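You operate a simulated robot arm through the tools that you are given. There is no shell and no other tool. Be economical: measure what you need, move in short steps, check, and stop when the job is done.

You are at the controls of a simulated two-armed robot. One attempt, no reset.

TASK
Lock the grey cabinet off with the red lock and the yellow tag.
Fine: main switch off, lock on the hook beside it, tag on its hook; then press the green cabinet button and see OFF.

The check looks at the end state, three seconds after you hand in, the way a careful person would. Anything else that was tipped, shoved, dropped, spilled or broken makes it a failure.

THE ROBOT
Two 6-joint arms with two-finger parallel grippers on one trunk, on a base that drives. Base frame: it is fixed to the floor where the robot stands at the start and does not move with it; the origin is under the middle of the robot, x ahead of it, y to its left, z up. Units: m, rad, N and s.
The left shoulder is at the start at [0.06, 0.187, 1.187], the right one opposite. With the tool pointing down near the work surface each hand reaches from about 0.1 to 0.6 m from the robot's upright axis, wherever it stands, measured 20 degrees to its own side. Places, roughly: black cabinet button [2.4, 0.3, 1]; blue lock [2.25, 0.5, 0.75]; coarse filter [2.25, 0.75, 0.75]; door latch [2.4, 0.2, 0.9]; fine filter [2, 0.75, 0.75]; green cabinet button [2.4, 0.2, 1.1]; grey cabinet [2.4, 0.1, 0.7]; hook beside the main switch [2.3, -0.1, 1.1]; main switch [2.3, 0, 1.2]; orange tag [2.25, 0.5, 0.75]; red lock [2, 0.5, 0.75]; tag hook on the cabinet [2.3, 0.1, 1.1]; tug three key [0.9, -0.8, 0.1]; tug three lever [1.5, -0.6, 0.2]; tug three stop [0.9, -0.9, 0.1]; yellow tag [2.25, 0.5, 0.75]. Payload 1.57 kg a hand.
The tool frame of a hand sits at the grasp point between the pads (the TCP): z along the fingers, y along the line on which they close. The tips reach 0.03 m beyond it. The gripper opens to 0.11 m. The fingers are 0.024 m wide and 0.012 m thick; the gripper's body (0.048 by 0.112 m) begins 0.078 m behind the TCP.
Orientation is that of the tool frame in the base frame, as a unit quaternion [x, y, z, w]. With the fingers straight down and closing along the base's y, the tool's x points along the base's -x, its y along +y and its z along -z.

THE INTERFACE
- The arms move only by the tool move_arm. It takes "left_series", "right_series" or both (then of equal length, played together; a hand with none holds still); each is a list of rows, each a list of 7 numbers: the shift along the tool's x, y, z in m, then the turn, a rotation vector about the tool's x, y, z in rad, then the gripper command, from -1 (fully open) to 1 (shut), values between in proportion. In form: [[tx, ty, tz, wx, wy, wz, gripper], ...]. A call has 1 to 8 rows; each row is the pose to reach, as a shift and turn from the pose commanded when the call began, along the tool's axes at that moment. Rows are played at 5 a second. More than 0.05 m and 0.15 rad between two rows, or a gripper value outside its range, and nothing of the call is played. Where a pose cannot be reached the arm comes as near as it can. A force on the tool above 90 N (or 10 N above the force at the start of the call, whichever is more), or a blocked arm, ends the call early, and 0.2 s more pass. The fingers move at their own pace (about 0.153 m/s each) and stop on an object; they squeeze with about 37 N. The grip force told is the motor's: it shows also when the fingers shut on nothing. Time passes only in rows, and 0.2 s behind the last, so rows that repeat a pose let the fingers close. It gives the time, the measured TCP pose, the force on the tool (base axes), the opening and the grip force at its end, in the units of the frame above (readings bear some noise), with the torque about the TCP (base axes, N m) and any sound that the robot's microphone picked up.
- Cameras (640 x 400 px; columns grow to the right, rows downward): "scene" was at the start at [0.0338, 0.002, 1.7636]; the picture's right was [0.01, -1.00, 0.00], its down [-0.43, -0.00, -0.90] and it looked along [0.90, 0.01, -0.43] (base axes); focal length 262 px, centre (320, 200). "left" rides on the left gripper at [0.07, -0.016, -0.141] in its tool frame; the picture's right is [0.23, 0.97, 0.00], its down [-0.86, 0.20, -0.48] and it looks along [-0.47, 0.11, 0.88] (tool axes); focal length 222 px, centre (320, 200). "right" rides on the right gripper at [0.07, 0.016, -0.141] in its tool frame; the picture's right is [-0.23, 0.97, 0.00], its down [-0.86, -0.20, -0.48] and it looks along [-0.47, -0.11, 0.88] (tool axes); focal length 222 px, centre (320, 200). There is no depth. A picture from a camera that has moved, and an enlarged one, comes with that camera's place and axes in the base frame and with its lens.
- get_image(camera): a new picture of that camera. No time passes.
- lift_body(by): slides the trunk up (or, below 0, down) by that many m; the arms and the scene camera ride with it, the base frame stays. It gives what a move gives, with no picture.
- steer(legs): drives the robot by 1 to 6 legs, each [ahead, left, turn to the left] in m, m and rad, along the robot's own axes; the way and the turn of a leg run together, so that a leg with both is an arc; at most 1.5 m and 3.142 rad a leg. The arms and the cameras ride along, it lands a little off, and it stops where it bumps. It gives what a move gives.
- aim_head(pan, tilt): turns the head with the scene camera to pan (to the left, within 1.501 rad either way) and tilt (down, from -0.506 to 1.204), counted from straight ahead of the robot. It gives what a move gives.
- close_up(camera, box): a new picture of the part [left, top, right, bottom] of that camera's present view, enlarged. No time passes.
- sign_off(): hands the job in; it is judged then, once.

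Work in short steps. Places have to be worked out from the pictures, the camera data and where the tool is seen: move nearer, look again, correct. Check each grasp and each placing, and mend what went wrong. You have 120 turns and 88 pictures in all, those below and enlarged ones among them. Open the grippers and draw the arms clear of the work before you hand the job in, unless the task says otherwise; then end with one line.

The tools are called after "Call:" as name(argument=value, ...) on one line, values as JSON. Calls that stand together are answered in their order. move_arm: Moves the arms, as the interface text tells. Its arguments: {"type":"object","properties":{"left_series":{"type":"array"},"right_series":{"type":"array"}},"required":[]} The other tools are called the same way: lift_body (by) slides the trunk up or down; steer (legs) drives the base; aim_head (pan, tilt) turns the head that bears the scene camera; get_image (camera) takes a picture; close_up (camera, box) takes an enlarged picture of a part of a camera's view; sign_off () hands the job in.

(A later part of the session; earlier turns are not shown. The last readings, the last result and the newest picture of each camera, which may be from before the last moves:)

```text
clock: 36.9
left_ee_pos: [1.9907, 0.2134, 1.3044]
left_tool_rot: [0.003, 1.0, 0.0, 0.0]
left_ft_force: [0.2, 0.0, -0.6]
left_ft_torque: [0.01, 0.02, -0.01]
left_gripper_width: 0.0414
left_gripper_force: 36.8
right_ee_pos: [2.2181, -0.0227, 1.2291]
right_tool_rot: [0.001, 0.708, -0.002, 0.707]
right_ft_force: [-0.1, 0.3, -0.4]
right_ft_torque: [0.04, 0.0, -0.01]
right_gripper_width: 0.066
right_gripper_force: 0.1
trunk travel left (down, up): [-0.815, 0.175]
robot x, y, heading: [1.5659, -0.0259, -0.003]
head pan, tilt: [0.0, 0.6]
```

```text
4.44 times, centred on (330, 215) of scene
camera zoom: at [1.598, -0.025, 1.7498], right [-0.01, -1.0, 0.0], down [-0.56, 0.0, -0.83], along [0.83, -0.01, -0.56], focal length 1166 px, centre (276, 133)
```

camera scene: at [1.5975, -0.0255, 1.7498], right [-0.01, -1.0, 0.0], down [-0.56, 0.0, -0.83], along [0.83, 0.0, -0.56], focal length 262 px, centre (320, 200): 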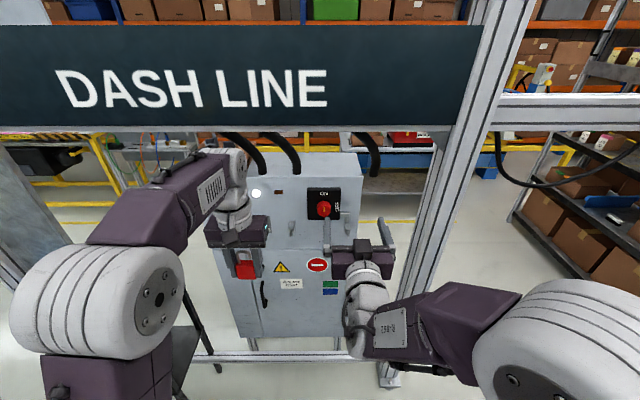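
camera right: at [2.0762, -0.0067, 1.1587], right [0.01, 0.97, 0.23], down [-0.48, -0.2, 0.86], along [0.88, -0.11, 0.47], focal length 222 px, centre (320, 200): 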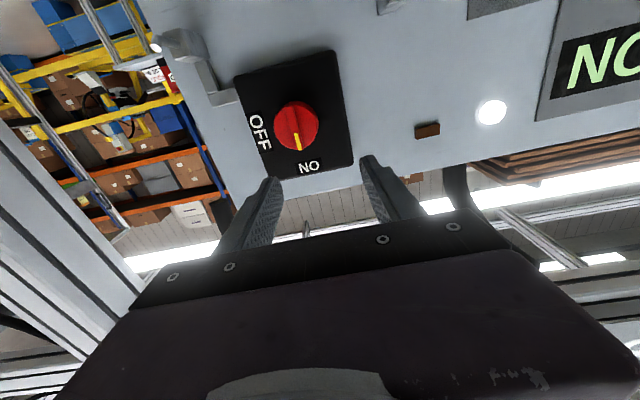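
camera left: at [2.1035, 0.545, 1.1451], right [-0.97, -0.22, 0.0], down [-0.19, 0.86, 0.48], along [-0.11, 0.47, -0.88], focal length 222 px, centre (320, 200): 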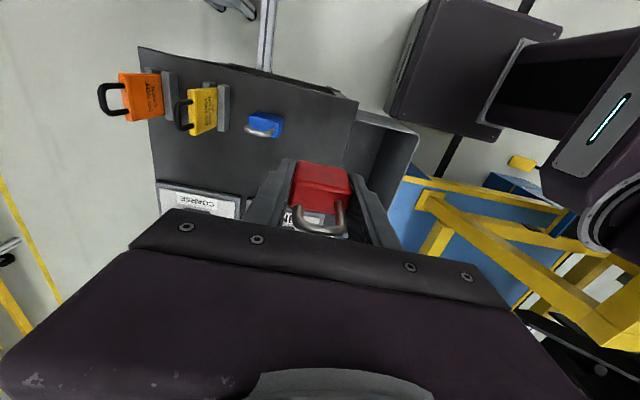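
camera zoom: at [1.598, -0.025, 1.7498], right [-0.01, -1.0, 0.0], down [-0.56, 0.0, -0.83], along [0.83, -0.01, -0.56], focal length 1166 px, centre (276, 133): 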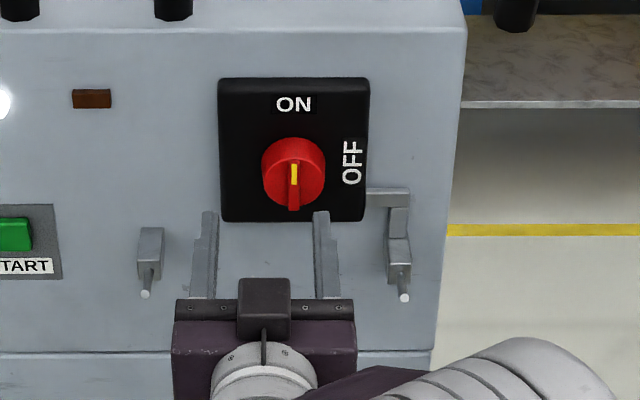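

Knob face centre is ≈(2.346, −0.047, 1.201), 0.05 m across. I align with it and approach to a few centimetres.

Call:
move_arm(right_series=[[0.014, -0.012, 0, 0, 0, 0, -0.3], [0.028, -0.025, 0, 0, 0, 0, -0.3], [0.028, -0.025, 0.04, 0, 0, 0, -0.3], [0.028, -0.025, 0.07, 0, 0, 0, -0.3], [0.028, -0.025, 0.07, 0, 0, 0, -0.3]])

Call:
get_image(camera="right")

Call:
close_up(camera="scene", box=[270, 170, 390, 260])

```text
clock: 38.1
left_ee_pos: [1.99, 0.2133, 1.3043]
left_tool_rot: [0.003, 1.0, -0.001, -0.001]
left_ft_force: [0.2, -0.5, -1.0]
left_ft_torque: [-0.01, -0.03, -0.01]
left_gripper_width: 0.0416
left_gripper_force: 36.7
right_ee_pos: [2.284, -0.0472, 1.1997]
right_tool_rot: [0.002, 0.707, -0.002, 0.707]
right_ft_force: [-0.7, -0.1, 0.6]
right_ft_torque: [0.03, 0.0, -0.02]
right_gripper_width: 0.0714
right_gripper_force: 0.0
trunk travel left (down, up): [-0.815, 0.175]
robot x, y, heading: [1.5636, -0.0271, -0.008]
head pan, tilt: [0.0, 0.6]
```

```text
51 pictures are left
camera right: at [2.1422, -0.0311, 1.1285], right [0.01, 0.97, 0.23], down [-0.48, -0.2, 0.86], along [0.88, -0.11, 0.47], focal length 222 px, centre (320, 200)
```

right: 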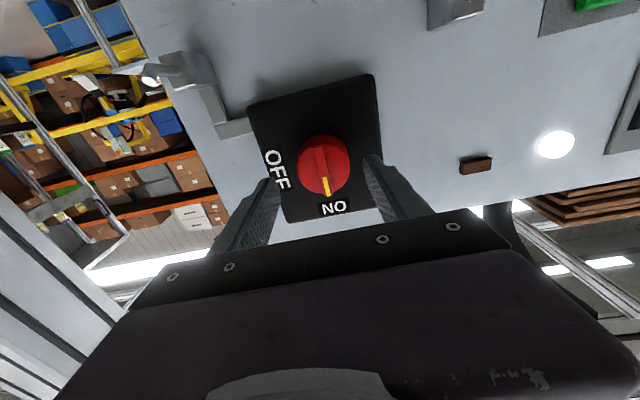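

```text
4.44 times, centred on (330, 215) of scene
camera zoom: at [1.5972, -0.025, 1.7498], right [-0.01, -1.0, 0.0], down [-0.56, 0.0, -0.83], along [0.83, -0.01, -0.56], focal length 1166 px, centre (276, 133)
```

zoom: 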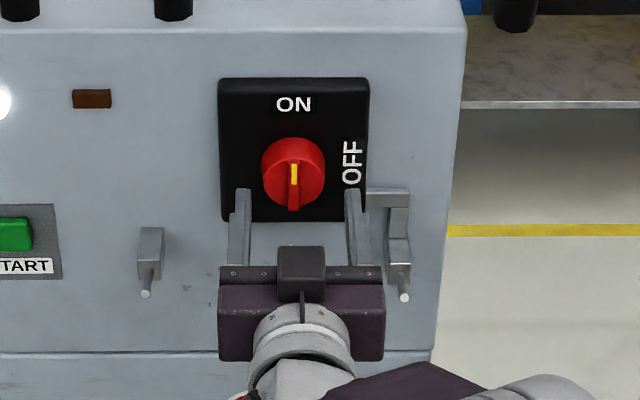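

Aligned. I advance 45 mm so the tips straddle the knob rim, then close and check.

Call:
move_arm(right_series=[[0, 0, 0.02, 0, 0, 0, -0.3], [0, 0, 0.035, 0, 0, 0, -0.3], [0, 0, 0.045, 0, 0, 0, -0.3], [0, 0, 0.045, 0, 0, 0, 0.3], [0, 0, 0.045, 0, 0, 0, 1], [0, 0, 0.045, 0, 0, 0, 1]])

Call:
close_up(camera="right", box=[200, 80, 440, 230])

```text
clock: 39.5
left_ee_pos: [1.9871, 0.2147, 1.3065]
left_tool_rot: [0.004, 1.0, -0.001, 0.002]
left_ft_force: [0.5, -0.5, -1.5]
left_ft_torque: [0.0, -0.01, 0.0]
left_gripper_width: 0.0416
left_gripper_force: 37.1
right_ee_pos: [2.3275, -0.0439, 1.2012]
right_tool_rot: [0.001, 0.706, -0.003, 0.708]
right_ft_force: [-11.1, 6.5, 0.1]
right_ft_torque: [0.04, -0.43, 0.66]
right_gripper_width: 0.0514
right_gripper_force: 45.3
trunk travel left (down, up): [-0.815, 0.175]
robot x, y, heading: [1.5644, -0.028, -0.0]
head pan, tilt: [0.0, 0.6]
```

```text
2.67 times, centred on (320, 155) of right
camera zoom: at [2.1856, -0.0289, 1.1302], right [0.0, 0.97, 0.23], down [-0.48, -0.2, 0.85], along [0.88, -0.11, 0.47], focal length 592 px, centre (320, 320)
```

zoom: 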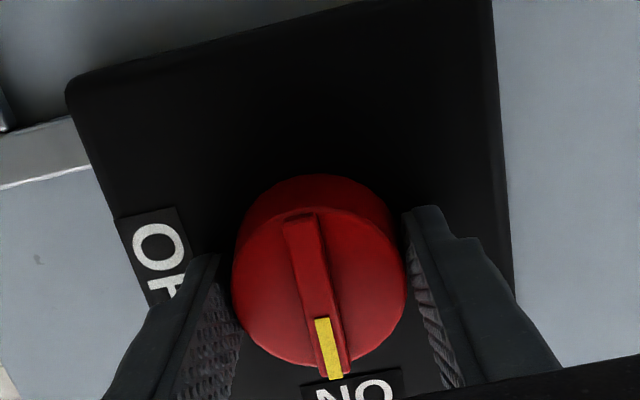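

The fingers hold the knob (0.051 m). I back off 2 mm and turn 90° clockwise.

Call:
move_arm(right_series=[[0, 0.002, -0.002, 0, 0, 0.14, 1], [0, 0.002, -0.002, 0, 0, 0.28, 1], [0, 0.002, -0.002, 0, 0, 0.42, 1], [0, 0.002, -0.002, 0, 0, 0.56, 1], [0, 0.002, -0.002, 0, 0, 0.7, 1], [0, 0.002, -0.002, 0, 0, 0.84, 1]])

Call:
close_up(camera="scene", box=[220, 150, 400, 270])

```text
clock: 40.3
left_ee_pos: [1.9646, 0.2042, 1.3141]
left_tool_rot: [0.007, 1.0, 0.003, 0.009]
left_ft_force: [0.3, 0.1, -0.7]
left_ft_torque: [-0.03, 0.0, -0.01]
left_gripper_width: 0.0416
left_gripper_force: 37.2
right_ee_pos: [2.3263, -0.0424, 1.1963]
right_tool_rot: [0.161, 0.696, 0.141, 0.685]
right_ft_force: [-78.0, -28.8, 4.1]
right_ft_torque: [1.19, -1.52, 2.25]
right_gripper_width: 0.0513
right_gripper_force: 44.9
right hand out of reach, approached as far as the arm can: row 2, 3, 4
trunk travel left (down, up): [-0.815, 0.175]
robot x, y, heading: [1.5616, -0.029, -0.009]
head pan, tilt: [0.0, 0.6]
stopped in row 4 (right hand): the force on the tool passed its limit at 107 N (the readings are from after the stop); the commanded pose is now the measured one
```

```text
3.33 times, centred on (310, 210) of scene
camera zoom: at [1.5631, -0.033, 1.7506], right [-0.01, -1.0, 0.0], down [-0.55, 0.01, -0.84], along [0.84, -0.01, -0.55], focal length 874 px, centre (353, 167)
```

zoom: 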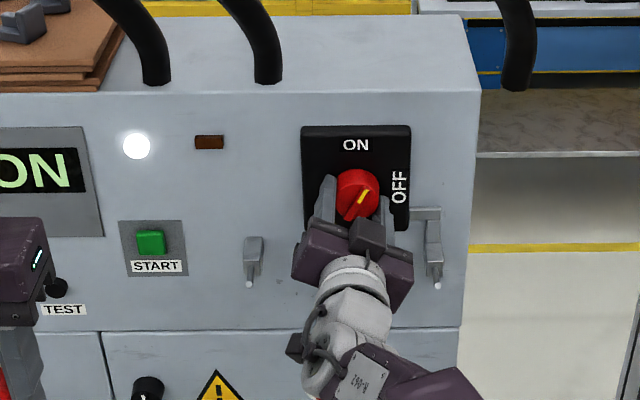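

The turn ran out of reach and pressed on the panel. I release, back off, and will bring the base nearer.

Call:
move_arm(right_series=[[0, 0, 0, 0, 0, 0, 0.3], [0, 0, 0, 0, 0, 0, -0.4], [0, 0, -0.01, 0, 0, 0, -0.4], [0, 0, -0.05, 0, 0, 0, -0.4], [0, 0, -0.1, 0, 0, 0, -0.4]])

Call:
get_image(camera="scene")

```text
clock: 41.1
left_ee_pos: [1.9663, 0.2033, 1.3121]
left_tool_rot: [0.007, 1.0, 0.002, 0.009]
left_ft_force: [0.1, 1.2, -0.9]
left_ft_torque: [-0.02, 0.04, 0.03]
left_gripper_width: 0.0413
left_gripper_force: 36.5
right_ee_pos: [2.327, -0.0441, 1.195]
right_tool_rot: [0.164, 0.696, 0.138, 0.686]
right_ft_force: [-73.1, -23.9, 5.8]
right_ft_torque: [0.75, -1.67, 1.44]
right_gripper_width: 0.0573
right_gripper_force: 0.2
right hand out of reach, approached as far as the arm can: row 3
trunk travel left (down, up): [-0.815, 0.175]
robot x, y, heading: [1.5637, -0.0273, -0.012]
head pan, tilt: [0.0, 0.6]
stopped in row 3 (right hand): the force on the tool passed its limit at 95 N (the readings are from after the stop); the commanded pose is now the measured one
```

```text
47 pictures are left
camera scene: at [1.5652, -0.0344, 1.7501], right [-0.01, -1.0, 0.0], down [-0.55, 0.01, -0.83], along [0.83, -0.01, -0.55], focal length 262 px, centre (320, 200)
```

scene: 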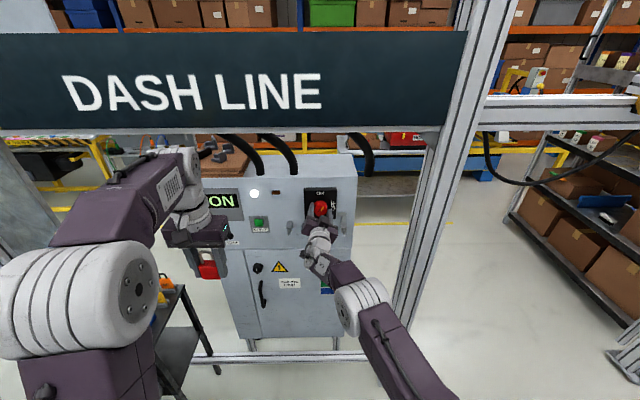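

The arm is fully stretched and presses on the panel; I back the base off to free the tips.

Call:
steer(legs=[[-0.08, 0, 0]])

Call:
get_image(camera="scene")

```text
clock: 42.1
left_ee_pos: [1.9185, 0.2115, 1.3016]
left_tool_rot: [0.006, 1.0, -0.001, -0.004]
left_ft_force: [1.5, -0.1, -1.4]
left_ft_torque: [-0.02, 0.11, 0.01]
left_gripper_width: 0.0412
left_gripper_force: 37.1
right_ee_pos: [2.2759, -0.034, 1.1739]
right_tool_rot: [0.16, 0.706, 0.135, 0.676]
right_ft_force: [0.5, 1.2, -0.8]
right_ft_torque: [-0.03, -0.07, 0.0]
right_gripper_width: 0.0772
right_gripper_force: 0.0
trunk travel left (down, up): [-0.815, 0.175]
robot x, y, heading: [1.4861, -0.0239, -0.013]
head pan, tilt: [0.0, 0.6]
```

```text
46 pictures are left
camera scene: at [1.5287, -0.023, 1.7494], right [-0.01, -1.0, 0.0], down [-0.57, 0.01, -0.82], along [0.82, -0.01, -0.57], focal length 262 px, centre (320, 200)
```

scene: 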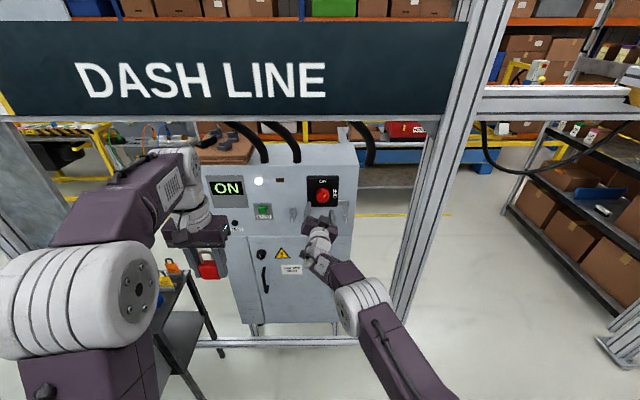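

Free again, no force. I retract the hand 0.17 m, then bring the base 0.16 m nearer.

Call:
move_arm(right_series=[[0, 0, -0.04, 0, 0, 0, -0.4], [0, 0, -0.08, 0, 0, 0, -0.4], [0, 0, -0.12, 0, 0, 0, -0.4], [0, 0, -0.16, 0, 0, 0, -0.4], [0, 0, -0.18, 0, 0, 0, -0.4]])

Call:
steer(legs=[[0.16, 0, 0.013]])

Call:
get_image(camera="right")

Call:
close_up(camera="scene", box=[220, 140, 400, 270])

```text
clock: 43.3
left_ee_pos: [1.9106, 0.2119, 1.3039]
left_tool_rot: [0.006, 1.0, -0.001, 0.0]
left_ft_force: [0.1, -0.2, -1.0]
left_ft_torque: [0.01, 0.04, -0.01]
left_gripper_width: 0.0415
left_gripper_force: 37.3
right_ee_pos: [2.1594, 0.0414, 1.2277]
right_tool_rot: [0.161, 0.708, 0.122, 0.677]
right_ft_force: [0.9, -0.2, 0.2]
right_ft_torque: [0.02, -0.01, -0.01]
right_gripper_width: 0.0771
right_gripper_force: 0.1
right hand out of reach, approached as far as the arm can: row 1, 2, 3, 4, 5
trunk travel left (down, up): [-0.815, 0.175]
robot x, y, heading: [1.4864, -0.0253, -0.017]
head pan, tilt: [0.0, 0.6]
```

```text
clock: 44.8
left_ee_pos: [2.0655, 0.2148, 1.3057]
left_tool_rot: [0.001, 1.0, 0.0, 0.001]
left_ft_force: [-0.3, 0.5, -0.9]
left_ft_torque: [-0.02, -0.03, 0.01]
left_gripper_width: 0.0414
left_gripper_force: 37.0
right_ee_pos: [2.3183, 0.048, 1.2305]
right_tool_rot: [0.159, 0.707, 0.127, 0.677]
right_ft_force: [0.3, 0.0, 0.4]
right_ft_torque: [-0.02, 0.02, -0.01]
right_gripper_width: 0.077
right_gripper_force: 0.1
trunk travel left (down, up): [-0.815, 0.175]
robot x, y, heading: [1.6486, -0.0279, -0.0]
head pan, tilt: [0.0, 0.6]
```

```text
45 pictures are left
camera right: at [2.1742, 0.0939, 1.1788], right [0.06, 0.8, 0.59], down [-0.46, -0.51, 0.73], along [0.89, -0.31, 0.34], focal length 222 px, centre (320, 200)
```

right: 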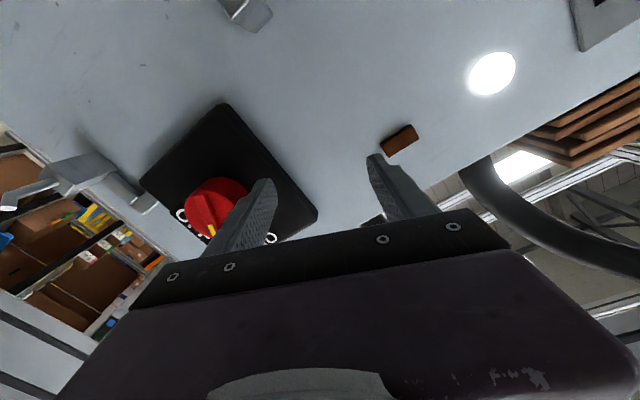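

```text
3.08 times, centred on (310, 205) of scene
camera zoom: at [1.6736, -0.026, 1.7499], right [0.0, -1.0, 0.0], down [-0.56, 0.0, -0.83], along [0.83, 0.0, -0.56], focal length 807 px, centre (351, 185)
```

zoom: 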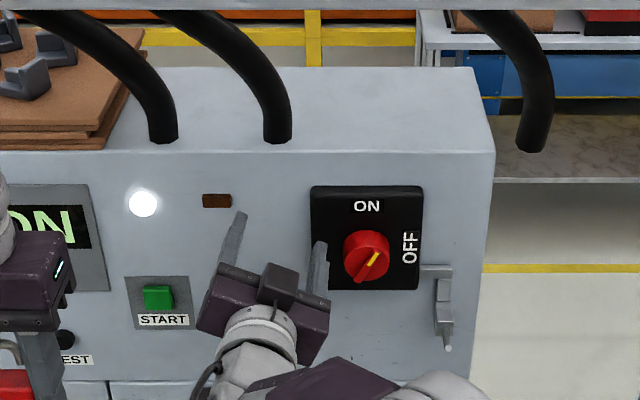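

The hand is close to the panel without contact, and the knob sits part-turned. I first pull the hand straight back only.

Call:
move_arm(right_series=[[0, 0, -0.03, 0, 0, 0, -0.4], [0, 0, -0.06, 0, 0, 0, -0.4], [0, 0, -0.08, 0, 0, 0, -0.4], [0, 0, -0.08, 0, 0, 0, -0.4]])

```text
clock: 45.8
left_ee_pos: [2.0696, 0.2146, 1.3042]
left_tool_rot: [0.001, 1.0, -0.001, 0.0]
left_ft_force: [0.8, -1.0, -1.1]
left_ft_torque: [0.02, 0.0, -0.03]
left_gripper_width: 0.0416
left_gripper_force: 37.2
right_ee_pos: [2.2554, 0.0727, 1.2503]
right_tool_rot: [0.159, 0.709, 0.124, 0.676]
right_ft_force: [0.7, -0.6, -0.5]
right_ft_torque: [0.02, -0.01, 0.02]
right_gripper_width: 0.0772
right_gripper_force: 0.1
right hand out of reach, approached as far as the arm can: row 1, 2, 3, 4
trunk travel left (down, up): [-0.815, 0.175]
robot x, y, heading: [1.6469, -0.0294, -0.004]
head pan, tilt: [0.0, 0.6]
```

The hand is now clear of the panel. I slide it over in front of the knob while unrolling it to about −0.3 rad.

Call:
move_arm(right_series=[[0, -0.025, 0.002, 0, 0, -0.12, -0.4], [0, -0.05, 0.004, 0, 0, -0.24, -0.4], [0, -0.075, 0.005, 0, 0, -0.36, -0.4], [0, -0.1, 0.006, 0, 0, -0.48, -0.4], [0, -0.129, 0.007, 0, 0, -0.6, -0.4], [0, -0.129, 0.007, 0, 0, -0.7, -0.4], [0, -0.129, 0.007, 0, 0, -0.7, -0.4]])

Call:
get_image(camera="right")

```text
clock: 47.4
left_ee_pos: [2.0689, 0.2141, 1.3048]
left_tool_rot: [0.001, 1.0, 0.001, 0.001]
left_ft_force: [-0.3, 1.0, -0.9]
left_ft_torque: [0.01, -0.03, -0.01]
left_gripper_width: 0.0416
left_gripper_force: 37.0
right_ee_pos: [2.2546, -0.0444, 1.2]
right_tool_rot: [-0.095, 0.72, -0.113, 0.679]
right_ft_force: [0.5, 0.0, 0.0]
right_ft_torque: [-0.02, -0.01, 0.01]
right_gripper_width: 0.077
right_gripper_force: 0.0
trunk travel left (down, up): [-0.815, 0.175]
robot x, y, heading: [1.6451, -0.0292, 0.004]
head pan, tilt: [0.0, 0.6]
```

```text
43 pictures are left
camera right: at [2.1089, -0.0443, 1.1347], right [0.03, 1.0, -0.07], down [-0.43, 0.07, 0.9], along [0.9, 0.0, 0.43], focal length 222 px, centre (320, 200)
```

right: 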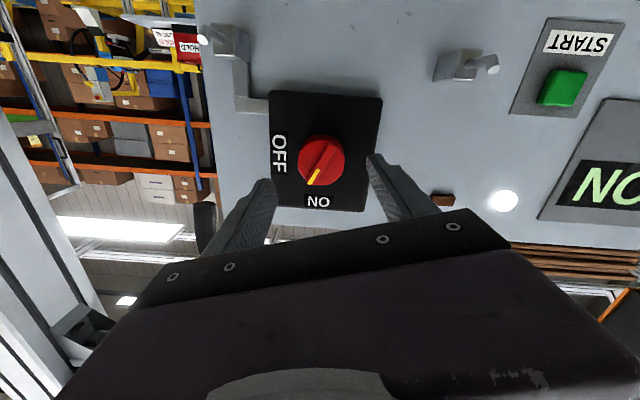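

Aligned with the knob at roll ≈−0.3. I straighten the tilt, advance 70 mm and close on the rim.

Call:
move_arm(right_series=[[0, 0, 0, -0.0165, -0.0625, 0, -0.3], [-0.002, 0, 0.03, -0.0165, -0.0625, 0, -0.3], [-0.003, 0.001, 0.055, -0.0165, -0.0625, 0, -0.3], [-0.004, 0.001, 0.068, -0.0165, -0.0625, 0, -0.3], [-0.004, 0.001, 0.068, -0.0165, -0.0625, 0, -0.3]])

Call:
move_arm(right_series=[[0, 0, 0, 0, 0, 0, 0.3], [0, 0, 0, 0, 0, 0, 1], [0, 0, 0, 0, 0, 0, 1]])

```text
clock: 48.5
left_ee_pos: [2.0685, 0.2144, 1.3041]
left_tool_rot: [0.001, 1.0, 0.0, 0.0]
left_ft_force: [0.0, -1.1, -1.4]
left_ft_torque: [-0.03, 0.01, -0.01]
left_gripper_width: 0.0418
left_gripper_force: 36.6
right_ee_pos: [2.3221, -0.0441, 1.1989]
right_tool_rot: [-0.104, 0.699, -0.103, 0.7]
right_ft_force: [-0.1, 0.7, 0.5]
right_ft_torque: [0.03, 0.01, 0.0]
right_gripper_width: 0.0715
right_gripper_force: 0.2
trunk travel left (down, up): [-0.815, 0.175]
robot x, y, heading: [1.652, -0.0275, -0.003]
head pan, tilt: [0.0, 0.6]
```

```text
clock: 49.4
left_ee_pos: [2.0692, 0.2138, 1.3043]
left_tool_rot: [0.001, 1.0, 0.0, 0.0]
left_ft_force: [-0.3, 0.3, -2.1]
left_ft_torque: [0.02, 0.0, 0.0]
left_gripper_width: 0.0415
left_gripper_force: 37.1
right_ee_pos: [2.3243, -0.0451, 1.1987]
right_tool_rot: [-0.102, 0.699, -0.104, 0.7]
right_ft_force: [1.4, -1.4, 1.2]
right_ft_torque: [-0.01, 0.27, -0.5]
right_gripper_width: 0.0497
right_gripper_force: 44.9
trunk travel left (down, up): [-0.815, 0.175]
robot x, y, heading: [1.6459, -0.0239, 0.002]
head pan, tilt: [0.0, 0.6]
```

Gripped without pressing. I turn clockwise 0.48 rad and check force.

Call:
move_arm(right_series=[[0, 0, 0, 0, 0, 0.12, 1], [0, 0, 0, 0, 0, 0.24, 1], [0, 0, 0, 0, 0, 0.36, 1], [0, 0, 0, 0, 0, 0.48, 1]])

```text
clock: 50.4
left_ee_pos: [2.0603, 0.1969, 1.3097]
left_tool_rot: [0.002, 1.0, 0.006, 0.004]
left_ft_force: [0.6, -1.1, -1.7]
left_ft_torque: [0.06, -0.02, 0.01]
left_gripper_width: 0.0413
left_gripper_force: 37.7
right_ee_pos: [2.3273, -0.0442, 1.2013]
right_tool_rot: [0.074, 0.711, 0.055, 0.697]
right_ft_force: [-57.7, -42.6, -36.6]
right_ft_torque: [-0.77, -0.36, 0.18]
right_gripper_width: 0.0499
right_gripper_force: 44.4
right hand out of reach, approached as far as the arm can: row 4
trunk travel left (down, up): [-0.815, 0.175]
robot x, y, heading: [1.6441, -0.0309, -0.008]
head pan, tilt: [0.0, 0.6]
```

The wrist limits at a positive roll. I open, roll back, and will regrip at a more negative roll.

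Call:
move_arm(right_series=[[0, 0, 0, 0, 0, 0, -0.3], [0, 0, 0, 0, 0, -0.05, -0.3], [0, 0, -0.005, 0, 0, -0.15, -0.3], [0, 0, -0.02, 0, 0, -0.25, -0.3], [0, 0, -0.05, 0, 0, -0.35, -0.3]])

Call:
get_image(camera="right")

```text
clock: 51.5
left_ee_pos: [2.0683, 0.2115, 1.3054]
left_tool_rot: [0.001, 1.0, 0.002, 0.0]
left_ft_force: [0.3, -0.1, -1.5]
left_ft_torque: [0.06, -0.02, -0.03]
left_gripper_width: 0.0413
left_gripper_force: 36.8
right_ee_pos: [2.2863, -0.0208, 1.2094]
right_tool_rot: [-0.061, 0.704, -0.054, 0.706]
right_ft_force: [-0.6, -1.3, 0.3]
right_ft_torque: [0.04, 0.06, 0.06]
right_gripper_width: 0.0714
right_gripper_force: 0.9
trunk travel left (down, up): [-0.815, 0.175]
robot x, y, heading: [1.6471, -0.0289, -0.0]
head pan, tilt: [0.0, 0.6]
```

```text
42 pictures are left
camera right: at [2.1443, -0.0186, 1.1358], right [-0.01, 1.0, 0.07], down [-0.48, -0.06, 0.88], along [0.88, -0.02, 0.48], focal length 222 px, centre (320, 200)
```

right: 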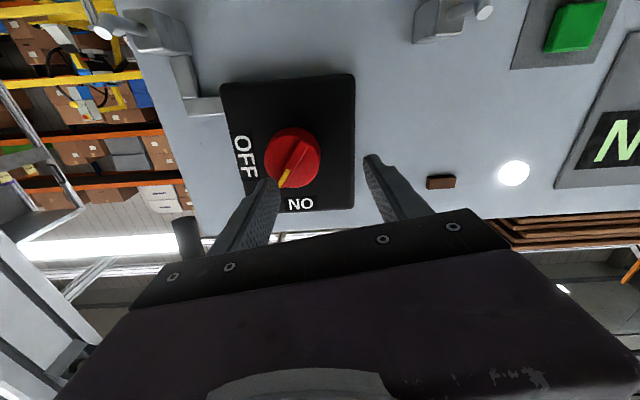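

The knob still points ~0.55 rad: the pads slipped round the disc, so I need to grip its bar. A half-turn-equivalent roll (≈−2.6) closes on the same line; I back off and roll that way in free air.

Call:
move_arm(right_series=[[0.003, -0.008, -0.02, 0, 0, -0.14, -0.3], [0.006, -0.016, -0.04, 0, 0, -0.28, -0.3], [0.009, -0.024, -0.05, 0, 0, -0.42, -0.3], [0.009, -0.024, -0.05, 0, 0, -0.56, -0.3], [0.009, -0.024, -0.05, 0, 0, -0.7, -0.3], [0.009, -0.024, -0.05, 0, 0, -0.84, -0.3], [0.009, -0.024, -0.05, 0, 0, -0.98, -0.3], [0.009, -0.024, -0.05, 0, 0, -1.12, -0.3]])

Call:
move_arm(right_series=[[0, 0, 0, 0, 0, -0.14, -0.3], [0, 0, 0, 0, 0, -0.28, -0.3], [0, 0, 0, 0, 0, -0.42, -0.3], [0, 0, 0, 0, 0, -0.56, -0.3], [0, 0, 0, 0, 0, -0.7, -0.3], [0, 0, 0, 0, 0, -0.84, -0.3], [0, 0, 0, 0, 0, -0.98, -0.3], [0, 0, 0, 0, 0, -1.12, -0.3]])

Call:
get_image(camera="right")

```text
clock: 53.4
left_ee_pos: [2.0685, 0.2125, 1.3046]
left_tool_rot: [0.001, 1.0, 0.0, 0.0]
left_ft_force: [0.1, 1.1, -1.8]
left_ft_torque: [0.0, 0.01, -0.04]
left_gripper_width: 0.0414
left_gripper_force: 37.2
right_ee_pos: [2.2395, -0.0485, 1.2038]
right_tool_rot: [-0.422, 0.566, -0.425, 0.567]
right_ft_force: [-0.1, -0.1, 0.1]
right_ft_torque: [-0.04, -0.01, 0.02]
right_gripper_width: 0.0714
right_gripper_force: 0.1
trunk travel left (down, up): [-0.815, 0.175]
robot x, y, heading: [1.6479, -0.0277, -0.001]
head pan, tilt: [0.0, 0.6]
```

```text
clock: 55.1
left_ee_pos: [2.0685, 0.2145, 1.3047]
left_tool_rot: [0.002, 1.0, 0.0, 0.0]
left_ft_force: [1.1, 0.6, -1.0]
left_ft_torque: [0.02, -0.02, 0.03]
left_gripper_width: 0.0415
left_gripper_force: 37.0
right_ee_pos: [2.2389, -0.0473, 1.2038]
right_tool_rot: [0.659, -0.254, 0.661, -0.256]
right_ft_force: [-0.3, -0.3, 0.2]
right_ft_torque: [0.01, 0.01, 0.02]
right_gripper_width: 0.0714
right_gripper_force: 0.0
trunk travel left (down, up): [-0.815, 0.175]
robot x, y, heading: [1.6473, -0.0268, -0.002]
head pan, tilt: [0.0, 0.6]
```

```text
41 pictures are left
camera right: at [2.0962, -0.1074, 1.2428], right [0.0, -0.57, -0.82], down [-0.48, 0.72, -0.5], along [0.88, 0.39, -0.27], focal length 222 px, centre (320, 200)
```

right: 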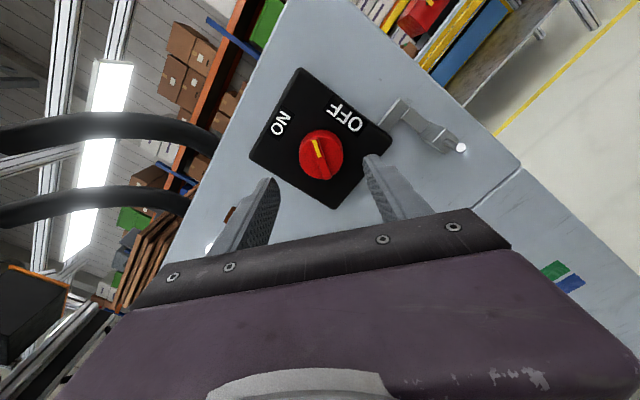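

Rolling this way works freely. I enlarge to measure the bar's angle.

Call:
close_up(camera="right", box=[240, 60, 480, 220])

```text
2.50 times, centred on (360, 140) of right
camera zoom: at [2.0962, -0.1074, 1.2428], right [0.0, -0.57, -0.82], down [-0.48, 0.72, -0.5], along [0.88, 0.39, -0.27], focal length 555 px, centre (220, 350)
```

zoom: 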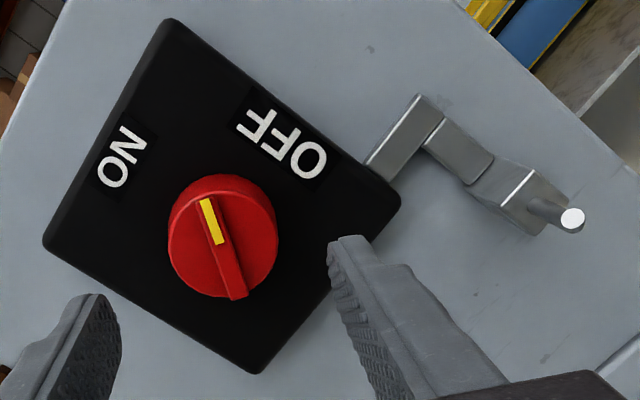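

The bar points at ≈0.63 rad. I trim the roll by −0.1, narrow the fingers to ~0.03 m and approach to just in front of the disc.

Call:
move_arm(right_series=[[-0.004, 0.001, 0.01, 0, 0, -0.1, 0.45], [-0.004, 0.001, 0.03, 0, 0, -0.1, 0.45], [-0.004, 0.001, 0.05, 0, 0, -0.1, 0.45], [-0.004, 0.001, 0.064, 0, 0, -0.1, 0.45], [-0.004, 0.001, 0.064, 0, 0, -0.1, 0.45]])

Call:
close_up(camera="right", box=[220, 80, 420, 220])

```text
clock: 56.4
left_ee_pos: [2.0661, 0.2126, 1.3062]
left_tool_rot: [0.001, 1.0, 0.0, 0.001]
left_ft_force: [-0.7, -0.2, -1.2]
left_ft_torque: [-0.03, 0.06, -0.01]
left_gripper_width: 0.0417
left_gripper_force: 37.2
right_ee_pos: [2.2992, -0.0465, 1.2019]
right_tool_rot: [0.67, -0.222, 0.673, -0.222]
right_ft_force: [-9.0, -1.0, 2.3]
right_ft_torque: [0.01, 0.13, -0.11]
right_gripper_width: 0.0295
right_gripper_force: 0.2
trunk travel left (down, up): [-0.815, 0.175]
robot x, y, heading: [1.6492, -0.028, 0.0]
head pan, tilt: [0.0, 0.6]
```

```text
2.86 times, centred on (320, 150) of right
camera zoom: at [2.1572, -0.1012, 1.2471], right [0.0, -0.65, -0.76], down [-0.48, 0.67, -0.57], along [0.88, 0.36, -0.31], focal length 635 px, centre (320, 343)
```

zoom: 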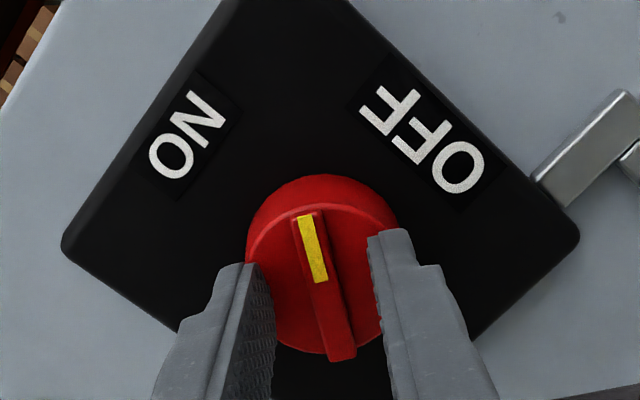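

Tips touch the disc face, and the bar is aligned between them. I ease back 1 mm and close on the bar.

Call:
move_arm(right_series=[[0, 0, -0.002, 0, 0, 0, 0.45], [0, 0, -0.002, 0, 0, 0, 0.8], [0, 0, -0.002, 0, 0, 0, 1], [0, 0, -0.002, 0, 0, 0, 1]])

Call:
close_up(camera="right", box=[220, 80, 420, 220])

```text
clock: 57.4
left_ee_pos: [2.0678, 0.2141, 1.3056]
left_tool_rot: [0.001, 1.0, 0.0, 0.001]
left_ft_force: [-0.5, 0.0, -1.2]
left_ft_torque: [-0.01, -0.03, 0.02]
left_gripper_width: 0.0415
left_gripper_force: 36.7
right_ee_pos: [2.2996, -0.0463, 1.2013]
right_tool_rot: [0.67, -0.222, 0.672, -0.222]
right_ft_force: [-2.7, -1.0, 1.0]
right_ft_torque: [0.02, 0.01, -0.03]
right_gripper_width: 0.0
right_gripper_force: 21.0
trunk travel left (down, up): [-0.815, 0.175]
robot x, y, heading: [1.6491, -0.0233, -0.001]
head pan, tilt: [0.0, 0.6]
```

```text
2.86 times, centred on (320, 150) of right
camera zoom: at [2.1574, -0.1013, 1.2461], right [0.0, -0.65, -0.76], down [-0.48, 0.67, -0.57], along [0.88, 0.37, -0.31], focal length 635 px, centre (320, 343)
```

zoom: 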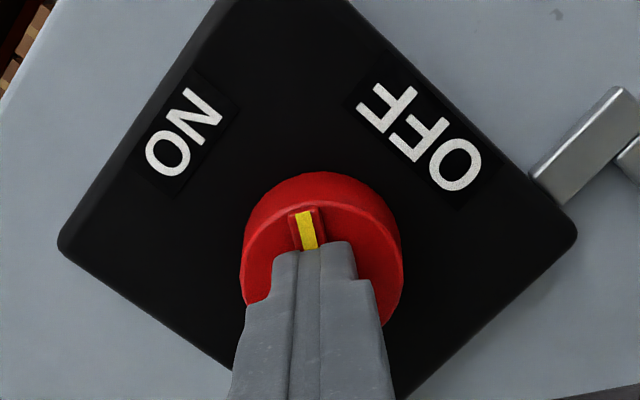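

The bar offers nothing to grip, so I'll grip the disc rim again—this time within the free roll range (−2.5 to −1.5), releasing without rolling back. I back off, open, and advance to the rim.

Call:
move_arm(right_series=[[0, 0, -0.02, 0, 0, 0, 0.2], [0, 0, -0.02, 0, 0, 0, -0.3], [0, 0, -0.02, 0, 0, 0, -0.3], [0.001, -0.001, 0.005, 0, 0, 0, -0.3], [0.001, -0.001, 0.026, 0, 0, 0, -0.3], [0.001, -0.001, 0.026, 0, 0, 0, -0.3]])

Call:
move_arm(right_series=[[0, 0, 0, 0, 0, 0, 0.3], [0, 0, 0, 0, 0, 0, 1], [0, 0, 0, 0, 0, 0, 1]])

Call:
move_arm(right_series=[[0, 0, 0, 0, 0, 0.12, 1], [0, 0, 0, 0, 0, 0.24, 1], [0, 0, 0, 0, 0, 0.36, 1], [0, 0, 0, 0, 0, 0.48, 1]])

Call:
close_up(camera="right", box=[220, 80, 420, 220])

```text
clock: 58.8
left_ee_pos: [2.0698, 0.2138, 1.3052]
left_tool_rot: [0.001, 1.0, 0.0, 0.0]
left_ft_force: [-0.2, 0.3, -0.8]
left_ft_torque: [0.0, 0.02, -0.01]
left_gripper_width: 0.0414
left_gripper_force: 37.1
right_ee_pos: [2.3273, -0.0472, 1.2021]
right_tool_rot: [0.671, -0.222, 0.672, -0.222]
right_ft_force: [0.1, -0.8, 0.1]
right_ft_torque: [-0.01, 0.04, -0.04]
right_gripper_width: 0.0716
right_gripper_force: 0.1
trunk travel left (down, up): [-0.815, 0.175]
robot x, y, heading: [1.6463, -0.0247, 0.001]
head pan, tilt: [0.0, 0.6]
```

```text
clock: 59.5
left_ee_pos: [2.0692, 0.2155, 1.3048]
left_tool_rot: [0.0, 1.0, 0.0, 0.0]
left_ft_force: [-0.5, 0.5, -0.9]
left_ft_torque: [-0.01, 0.01, 0.0]
left_gripper_width: 0.0413
left_gripper_force: 37.0
right_ee_pos: [2.3278, -0.0465, 1.2023]
right_tool_rot: [0.671, -0.222, 0.672, -0.222]
right_ft_force: [-0.5, 1.4, -1.3]
right_ft_torque: [0.0, 0.18, 0.32]
right_gripper_width: 0.0513
right_gripper_force: 44.8
trunk travel left (down, up): [-0.815, 0.175]
robot x, y, heading: [1.6503, -0.0252, -0.001]
head pan, tilt: [0.0, 0.6]
```

```text
clock: 60.5
left_ee_pos: [2.0697, 0.2126, 1.3041]
left_tool_rot: [0.002, 1.0, 0.001, 0.0]
left_ft_force: [-0.3, 0.2, -1.6]
left_ft_torque: [0.04, 0.03, -0.01]
left_gripper_width: 0.0414
left_gripper_force: 37.0
right_ee_pos: [2.328, -0.048, 1.202]
right_tool_rot: [0.599, -0.377, 0.599, -0.375]
right_ft_force: [0.3, -4.9, -3.4]
right_ft_torque: [-0.02, -0.31, -0.03]
right_gripper_width: 0.0513
right_gripper_force: 45.1
trunk travel left (down, up): [-0.815, 0.175]
robot x, y, heading: [1.6466, -0.027, -0.004]
head pan, tilt: [0.0, 0.6]
```

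```text
2.86 times, centred on (320, 150) of right
camera zoom: at [2.1853, -0.1176, 1.2156], right [0.0, -0.22, -0.98], down [-0.48, 0.86, -0.19], along [0.88, 0.47, -0.1], focal length 635 px, centre (320, 343)
```

zoom: 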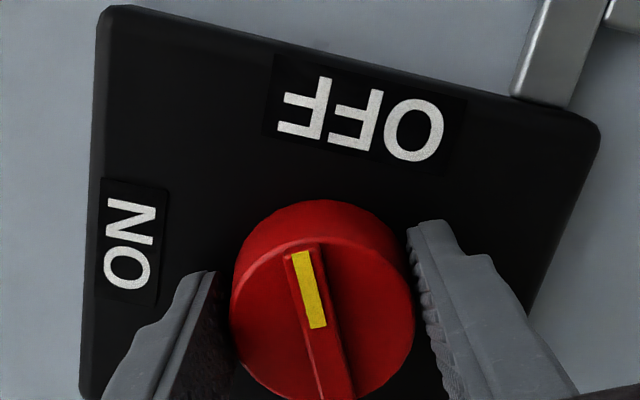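

The knob turns with the hand now, with low forces. I turn another 0.48 rad to the OFF position.

Call:
move_arm(right_series=[[0, 0, 0, 0, 0, 0.12, 1], [0, 0, 0, 0, 0, 0.24, 1], [0, 0, 0, 0, 0, 0.36, 1], [0, 0, 0, 0, 0, 0.48, 1]])

Call:
close_up(camera="right", box=[220, 80, 420, 220])

```text
clock: 61.5
left_ee_pos: [2.0706, 0.213, 1.3043]
left_tool_rot: [0.001, 1.0, 0.001, -0.001]
left_ft_force: [-0.4, -0.3, -1.9]
left_ft_torque: [-0.03, 0.03, 0.01]
left_gripper_width: 0.0416
left_gripper_force: 37.2
right_ee_pos: [2.3281, -0.0472, 1.1995]
right_tool_rot: [-0.493, 0.507, -0.492, 0.507]
right_ft_force: [0.1, -5.8, -6.5]
right_ft_torque: [-0.68, 0.17, -0.36]
right_gripper_width: 0.0517
right_gripper_force: 45.0
trunk travel left (down, up): [-0.815, 0.175]
robot x, y, heading: [1.6494, -0.0262, 0.002]
head pan, tilt: [0.0, 0.6]
```

```text
2.86 times, centred on (320, 150) of right
camera zoom: at [2.1854, -0.1168, 1.1808], right [0.0, 0.26, -0.97], down [-0.48, 0.85, 0.23], along [0.88, 0.46, 0.12], focal length 635 px, centre (320, 343)
```

zoom: 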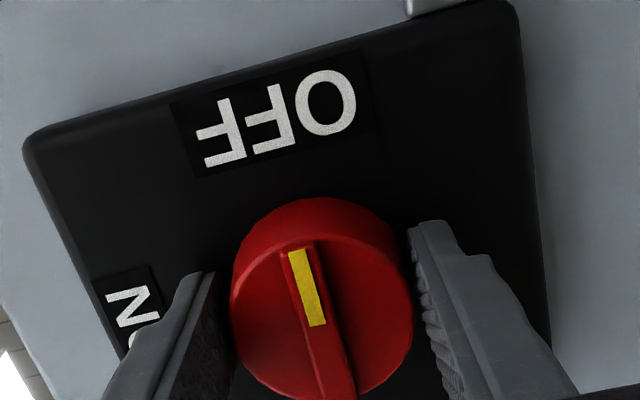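

Pointer now at OFF. A last 0.05 rad push, then open and back straight off.

Call:
move_arm(right_series=[[0, 0, 0, 0, 0, 0.05, 1], [0, 0, 0, 0, 0, 0.05, 0.3], [0, 0, 0, 0, 0, 0.05, -0.4], [0, 0, -0.03, 0, 0, 0.05, -0.4], [0, 0, -0.07, 0, 0, 0.05, -0.4], [0, 0, -0.1, 0, 0, 0.05, -0.4]])

Call:
get_image(camera="right")

Call:
close_up(camera="scene", box=[220, 140, 400, 270])

```text
clock: 63.0
left_ee_pos: [2.0678, 0.2145, 1.3039]
left_tool_rot: [0.0, 1.0, 0.0, 0.0]
left_ft_force: [-0.2, 0.3, -1.4]
left_ft_torque: [0.0, -0.01, 0.0]
left_gripper_width: 0.0417
left_gripper_force: 37.4
right_ee_pos: [2.2245, -0.0436, 1.1996]
right_tool_rot: [-0.479, 0.518, -0.481, 0.52]
right_ft_force: [-0.1, 0.2, 0.1]
right_ft_torque: [0.02, 0.0, -0.04]
right_gripper_width: 0.0771
right_gripper_force: 0.1
trunk travel left (down, up): [-0.815, 0.175]
robot x, y, heading: [1.6492, -0.0271, -0.007]
head pan, tilt: [0.0, 0.6]
```

```text
35 pictures are left
camera right: at [2.0818, -0.1132, 1.1776], right [0.0, 0.3, -0.95], down [-0.48, 0.84, 0.26], along [0.88, 0.46, 0.15], focal length 222 px, centre (320, 200)
```

right: 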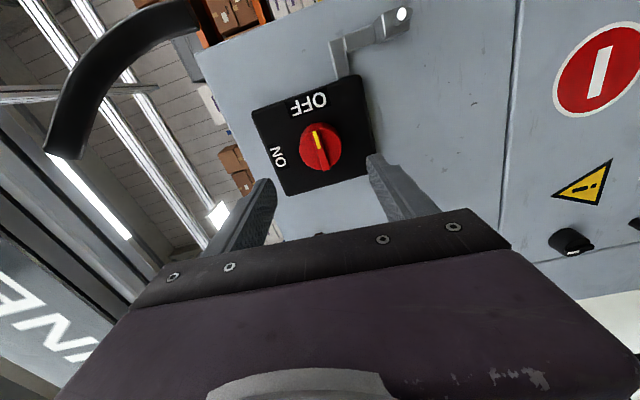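

```text
3.08 times, centred on (310, 205) of scene
camera zoom: at [1.6775, -0.0254, 1.7498], right [0.0, -1.0, 0.0], down [-0.56, 0.0, -0.83], along [0.83, 0.0, -0.56], focal length 807 px, centre (351, 185)
```

zoom: 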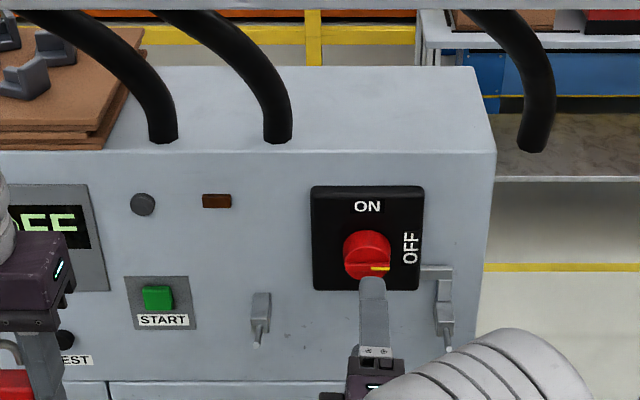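

OFF is showing and the lamp is out. I enlarge the lock hook in the right camera to get its shape.

Call:
close_up(camera="right", box=[310, 0, 430, 90])

Call:
close_up(camera="scene", box=[290, 200, 390, 270])

```text
4.44 times, centred on (370, 45) of right
camera zoom: at [2.0818, -0.1132, 1.1776], right [0.0, 0.3, -0.95], down [-0.48, 0.84, 0.26], along [0.88, 0.46, 0.15], focal length 987 px, centre (98, 889)
```

zoom: 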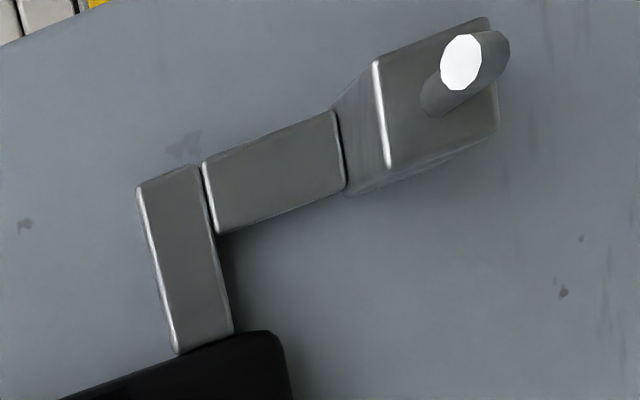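

```text
5.71 times, centred on (340, 235) of scene
camera zoom: at [1.6775, -0.0254, 1.7498], right [0.0, -1.0, 0.0], down [-0.56, 0.0, -0.83], along [0.83, 0.0, -0.56], focal length 1498 px, centre (206, 0)
```

zoom: 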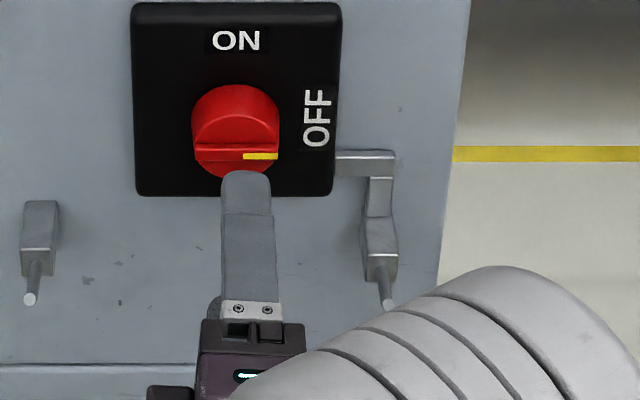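

The hook is a bracket with a forward peg near (2.32, −0.137, 1.09). Now I back the base off and return the right arm to its stowed tool-down pose, in stages.

Call:
steer(legs=[[-0.15, 0, 0]])

Call:
move_arm(right_series=[[0, 0, 0, 0, 0, 0.14, -1], [0, 0, 0, 0, 0, 0.28, -1], [0, 0, 0, 0, 0, 0.42, -1], [0, 0, 0, 0, 0, 0.56, -1], [0, 0, 0, 0, 0, 0.7, -1], [0, 0, 0, 0, 0, 0.84, -1], [0, 0, 0, 0, 0, 0.98, -1], [0, 0, 0, 0, 0, 1.12, -1]])

Call:
move_arm(right_series=[[-0.04, 0, 0, 0, 0, 0.12, -1], [-0.08, -0.01, 0, 0, 0, 0.24, -1], [-0.12, -0.02, 0, 0, 0, 0.36, -1], [-0.15, -0.03, -0.02, 0, 0, 0.36, -1], [-0.17, -0.04, -0.04, 0, 0, 0.36, -1]])

```text
clock: 64.3
left_ee_pos: [1.9234, 0.214, 1.3036]
left_tool_rot: [0.003, 1.0, -0.001, -0.002]
left_ft_force: [1.0, 0.3, -0.7]
left_ft_torque: [0.0, 0.01, -0.01]
left_gripper_width: 0.0417
left_gripper_force: 36.6
right_ee_pos: [2.0788, -0.0462, 1.1986]
right_tool_rot: [-0.479, 0.521, -0.481, 0.519]
right_ft_force: [0.4, -0.3, 0.7]
right_ft_torque: [0.01, 0.0, -0.01]
right_gripper_width: 0.0769
right_gripper_force: 0.1
trunk travel left (down, up): [-0.815, 0.175]
robot x, y, heading: [1.4973, -0.0234, -0.005]
head pan, tilt: [0.0, 0.6]
```

```text
clock: 66.1
left_ee_pos: [1.9214, 0.2126, 1.3054]
left_tool_rot: [0.003, 1.0, -0.001, 0.0]
left_ft_force: [-0.2, -0.1, -0.7]
left_ft_torque: [0.01, 0.01, 0.04]
left_gripper_width: 0.0414
left_gripper_force: 36.4
right_ee_pos: [2.0764, -0.0454, 1.2008]
right_tool_rot: [-0.129, 0.695, -0.131, 0.696]
right_ft_force: [-0.4, -0.4, -0.5]
right_ft_torque: [-0.01, 0.03, -0.01]
right_gripper_width: 0.11
right_gripper_force: 0.0
trunk travel left (down, up): [-0.815, 0.175]
robot x, y, heading: [1.499, -0.0275, -0.001]
head pan, tilt: [0.0, 0.6]
```

```text
clock: 67.3
left_ee_pos: [1.9189, 0.2125, 1.3054]
left_tool_rot: [0.002, 1.0, 0.0, 0.002]
left_ft_force: [-1.4, 0.2, -1.9]
left_ft_torque: [0.03, 0.01, 0.02]
left_gripper_width: 0.0413
left_gripper_force: 37.4
right_ee_pos: [2.0336, -0.0213, 1.3737]
right_tool_rot: [-0.001, 0.706, -0.007, 0.708]
right_ft_force: [0.0, 0.4, 0.3]
right_ft_torque: [0.03, 0.03, 0.04]
right_gripper_width: 0.1101
right_gripper_force: 0.1
trunk travel left (down, up): [-0.815, 0.175]
robot x, y, heading: [1.4967, -0.0251, -0.007]
head pan, tilt: [0.0, 0.6]
```

I pitch the right hand back to tool-down while moving it back, right and up.

Call:
move_arm(right_series=[[-0.01, -0.02, -0.01, 0, 0.14, 0, -1], [-0.02, -0.04, -0.03, 0, 0.28, 0, -1], [-0.03, -0.06, -0.05, 0, 0.42, 0, -1], [-0.04, -0.08, -0.07, 0, 0.56, 0, -1], [-0.05, -0.1, -0.09, 0, 0.7, 0, -1], [-0.06, -0.12, -0.11, 0, 0.84, 0, -1], [-0.066, -0.14, -0.13, 0, 0.98, 0, -1], [-0.066, -0.14, -0.137, 0, 1.12, 0, -1]])

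Call:
move_arm(right_series=[[0, 0, 0, 0, 0.14, 0, -1], [0, 0, 0, 0, 0.28, 0, -1], [0, 0, 0, 0, 0.42, 0, -1], [0, 0, 0, 0, 0.45, 0, -1]])

Call:
get_image(camera="scene")

```text
clock: 69.1
left_ee_pos: [1.9226, 0.2128, 1.3048]
left_tool_rot: [0.003, 1.0, 0.0, -0.001]
left_ft_force: [1.5, 0.6, -1.9]
left_ft_torque: [-0.01, 0.03, 0.02]
left_gripper_width: 0.0416
left_gripper_force: 36.8
right_ee_pos: [1.8992, -0.1581, 1.4391]
right_tool_rot: [-0.001, 0.975, -0.007, 0.224]
right_ft_force: [0.7, 0.6, 0.4]
right_ft_torque: [0.02, 0.02, 0.05]
right_gripper_width: 0.1098
right_gripper_force: 0.1
trunk travel left (down, up): [-0.815, 0.175]
robot x, y, heading: [1.4973, -0.0247, -0.003]
head pan, tilt: [0.0, 0.6]
```

```text
clock: 70.1
left_ee_pos: [1.9202, 0.2115, 1.305]
left_tool_rot: [0.002, 1.0, 0.0, 0.0]
left_ft_force: [-0.2, 0.8, -0.3]
left_ft_torque: [0.01, -0.04, 0.02]
left_gripper_width: 0.0416
left_gripper_force: 37.0
right_ee_pos: [1.8948, -0.1592, 1.4378]
right_tool_rot: [0.001, 1.0, -0.006, 0.001]
right_ft_force: [-0.3, 0.4, -0.6]
right_ft_torque: [0.0, 0.0, -0.02]
right_gripper_width: 0.1102
right_gripper_force: 0.1
right hand out of reach, approached as far as the arm can: row 4
trunk travel left (down, up): [-0.815, 0.175]
robot x, y, heading: [1.5034, -0.0283, -0.004]
head pan, tilt: [0.0, 0.6]
```

```text
31 pictures are left
camera scene: at [1.5283, -0.0258, 1.7498], right [-0.01, -1.0, 0.0], down [-0.56, 0.0, -0.83], along [0.83, 0.0, -0.56], focal length 262 px, centre (320, 200)
```

scene: 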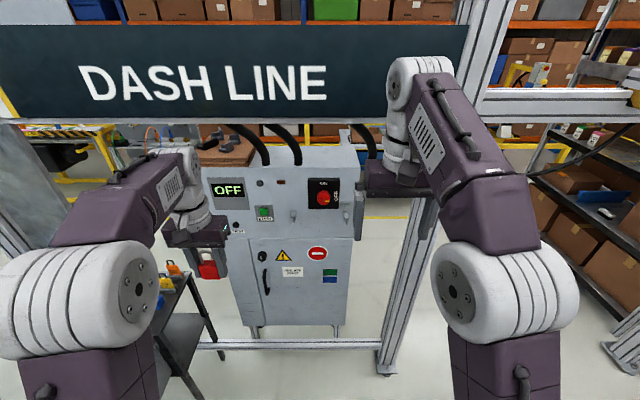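

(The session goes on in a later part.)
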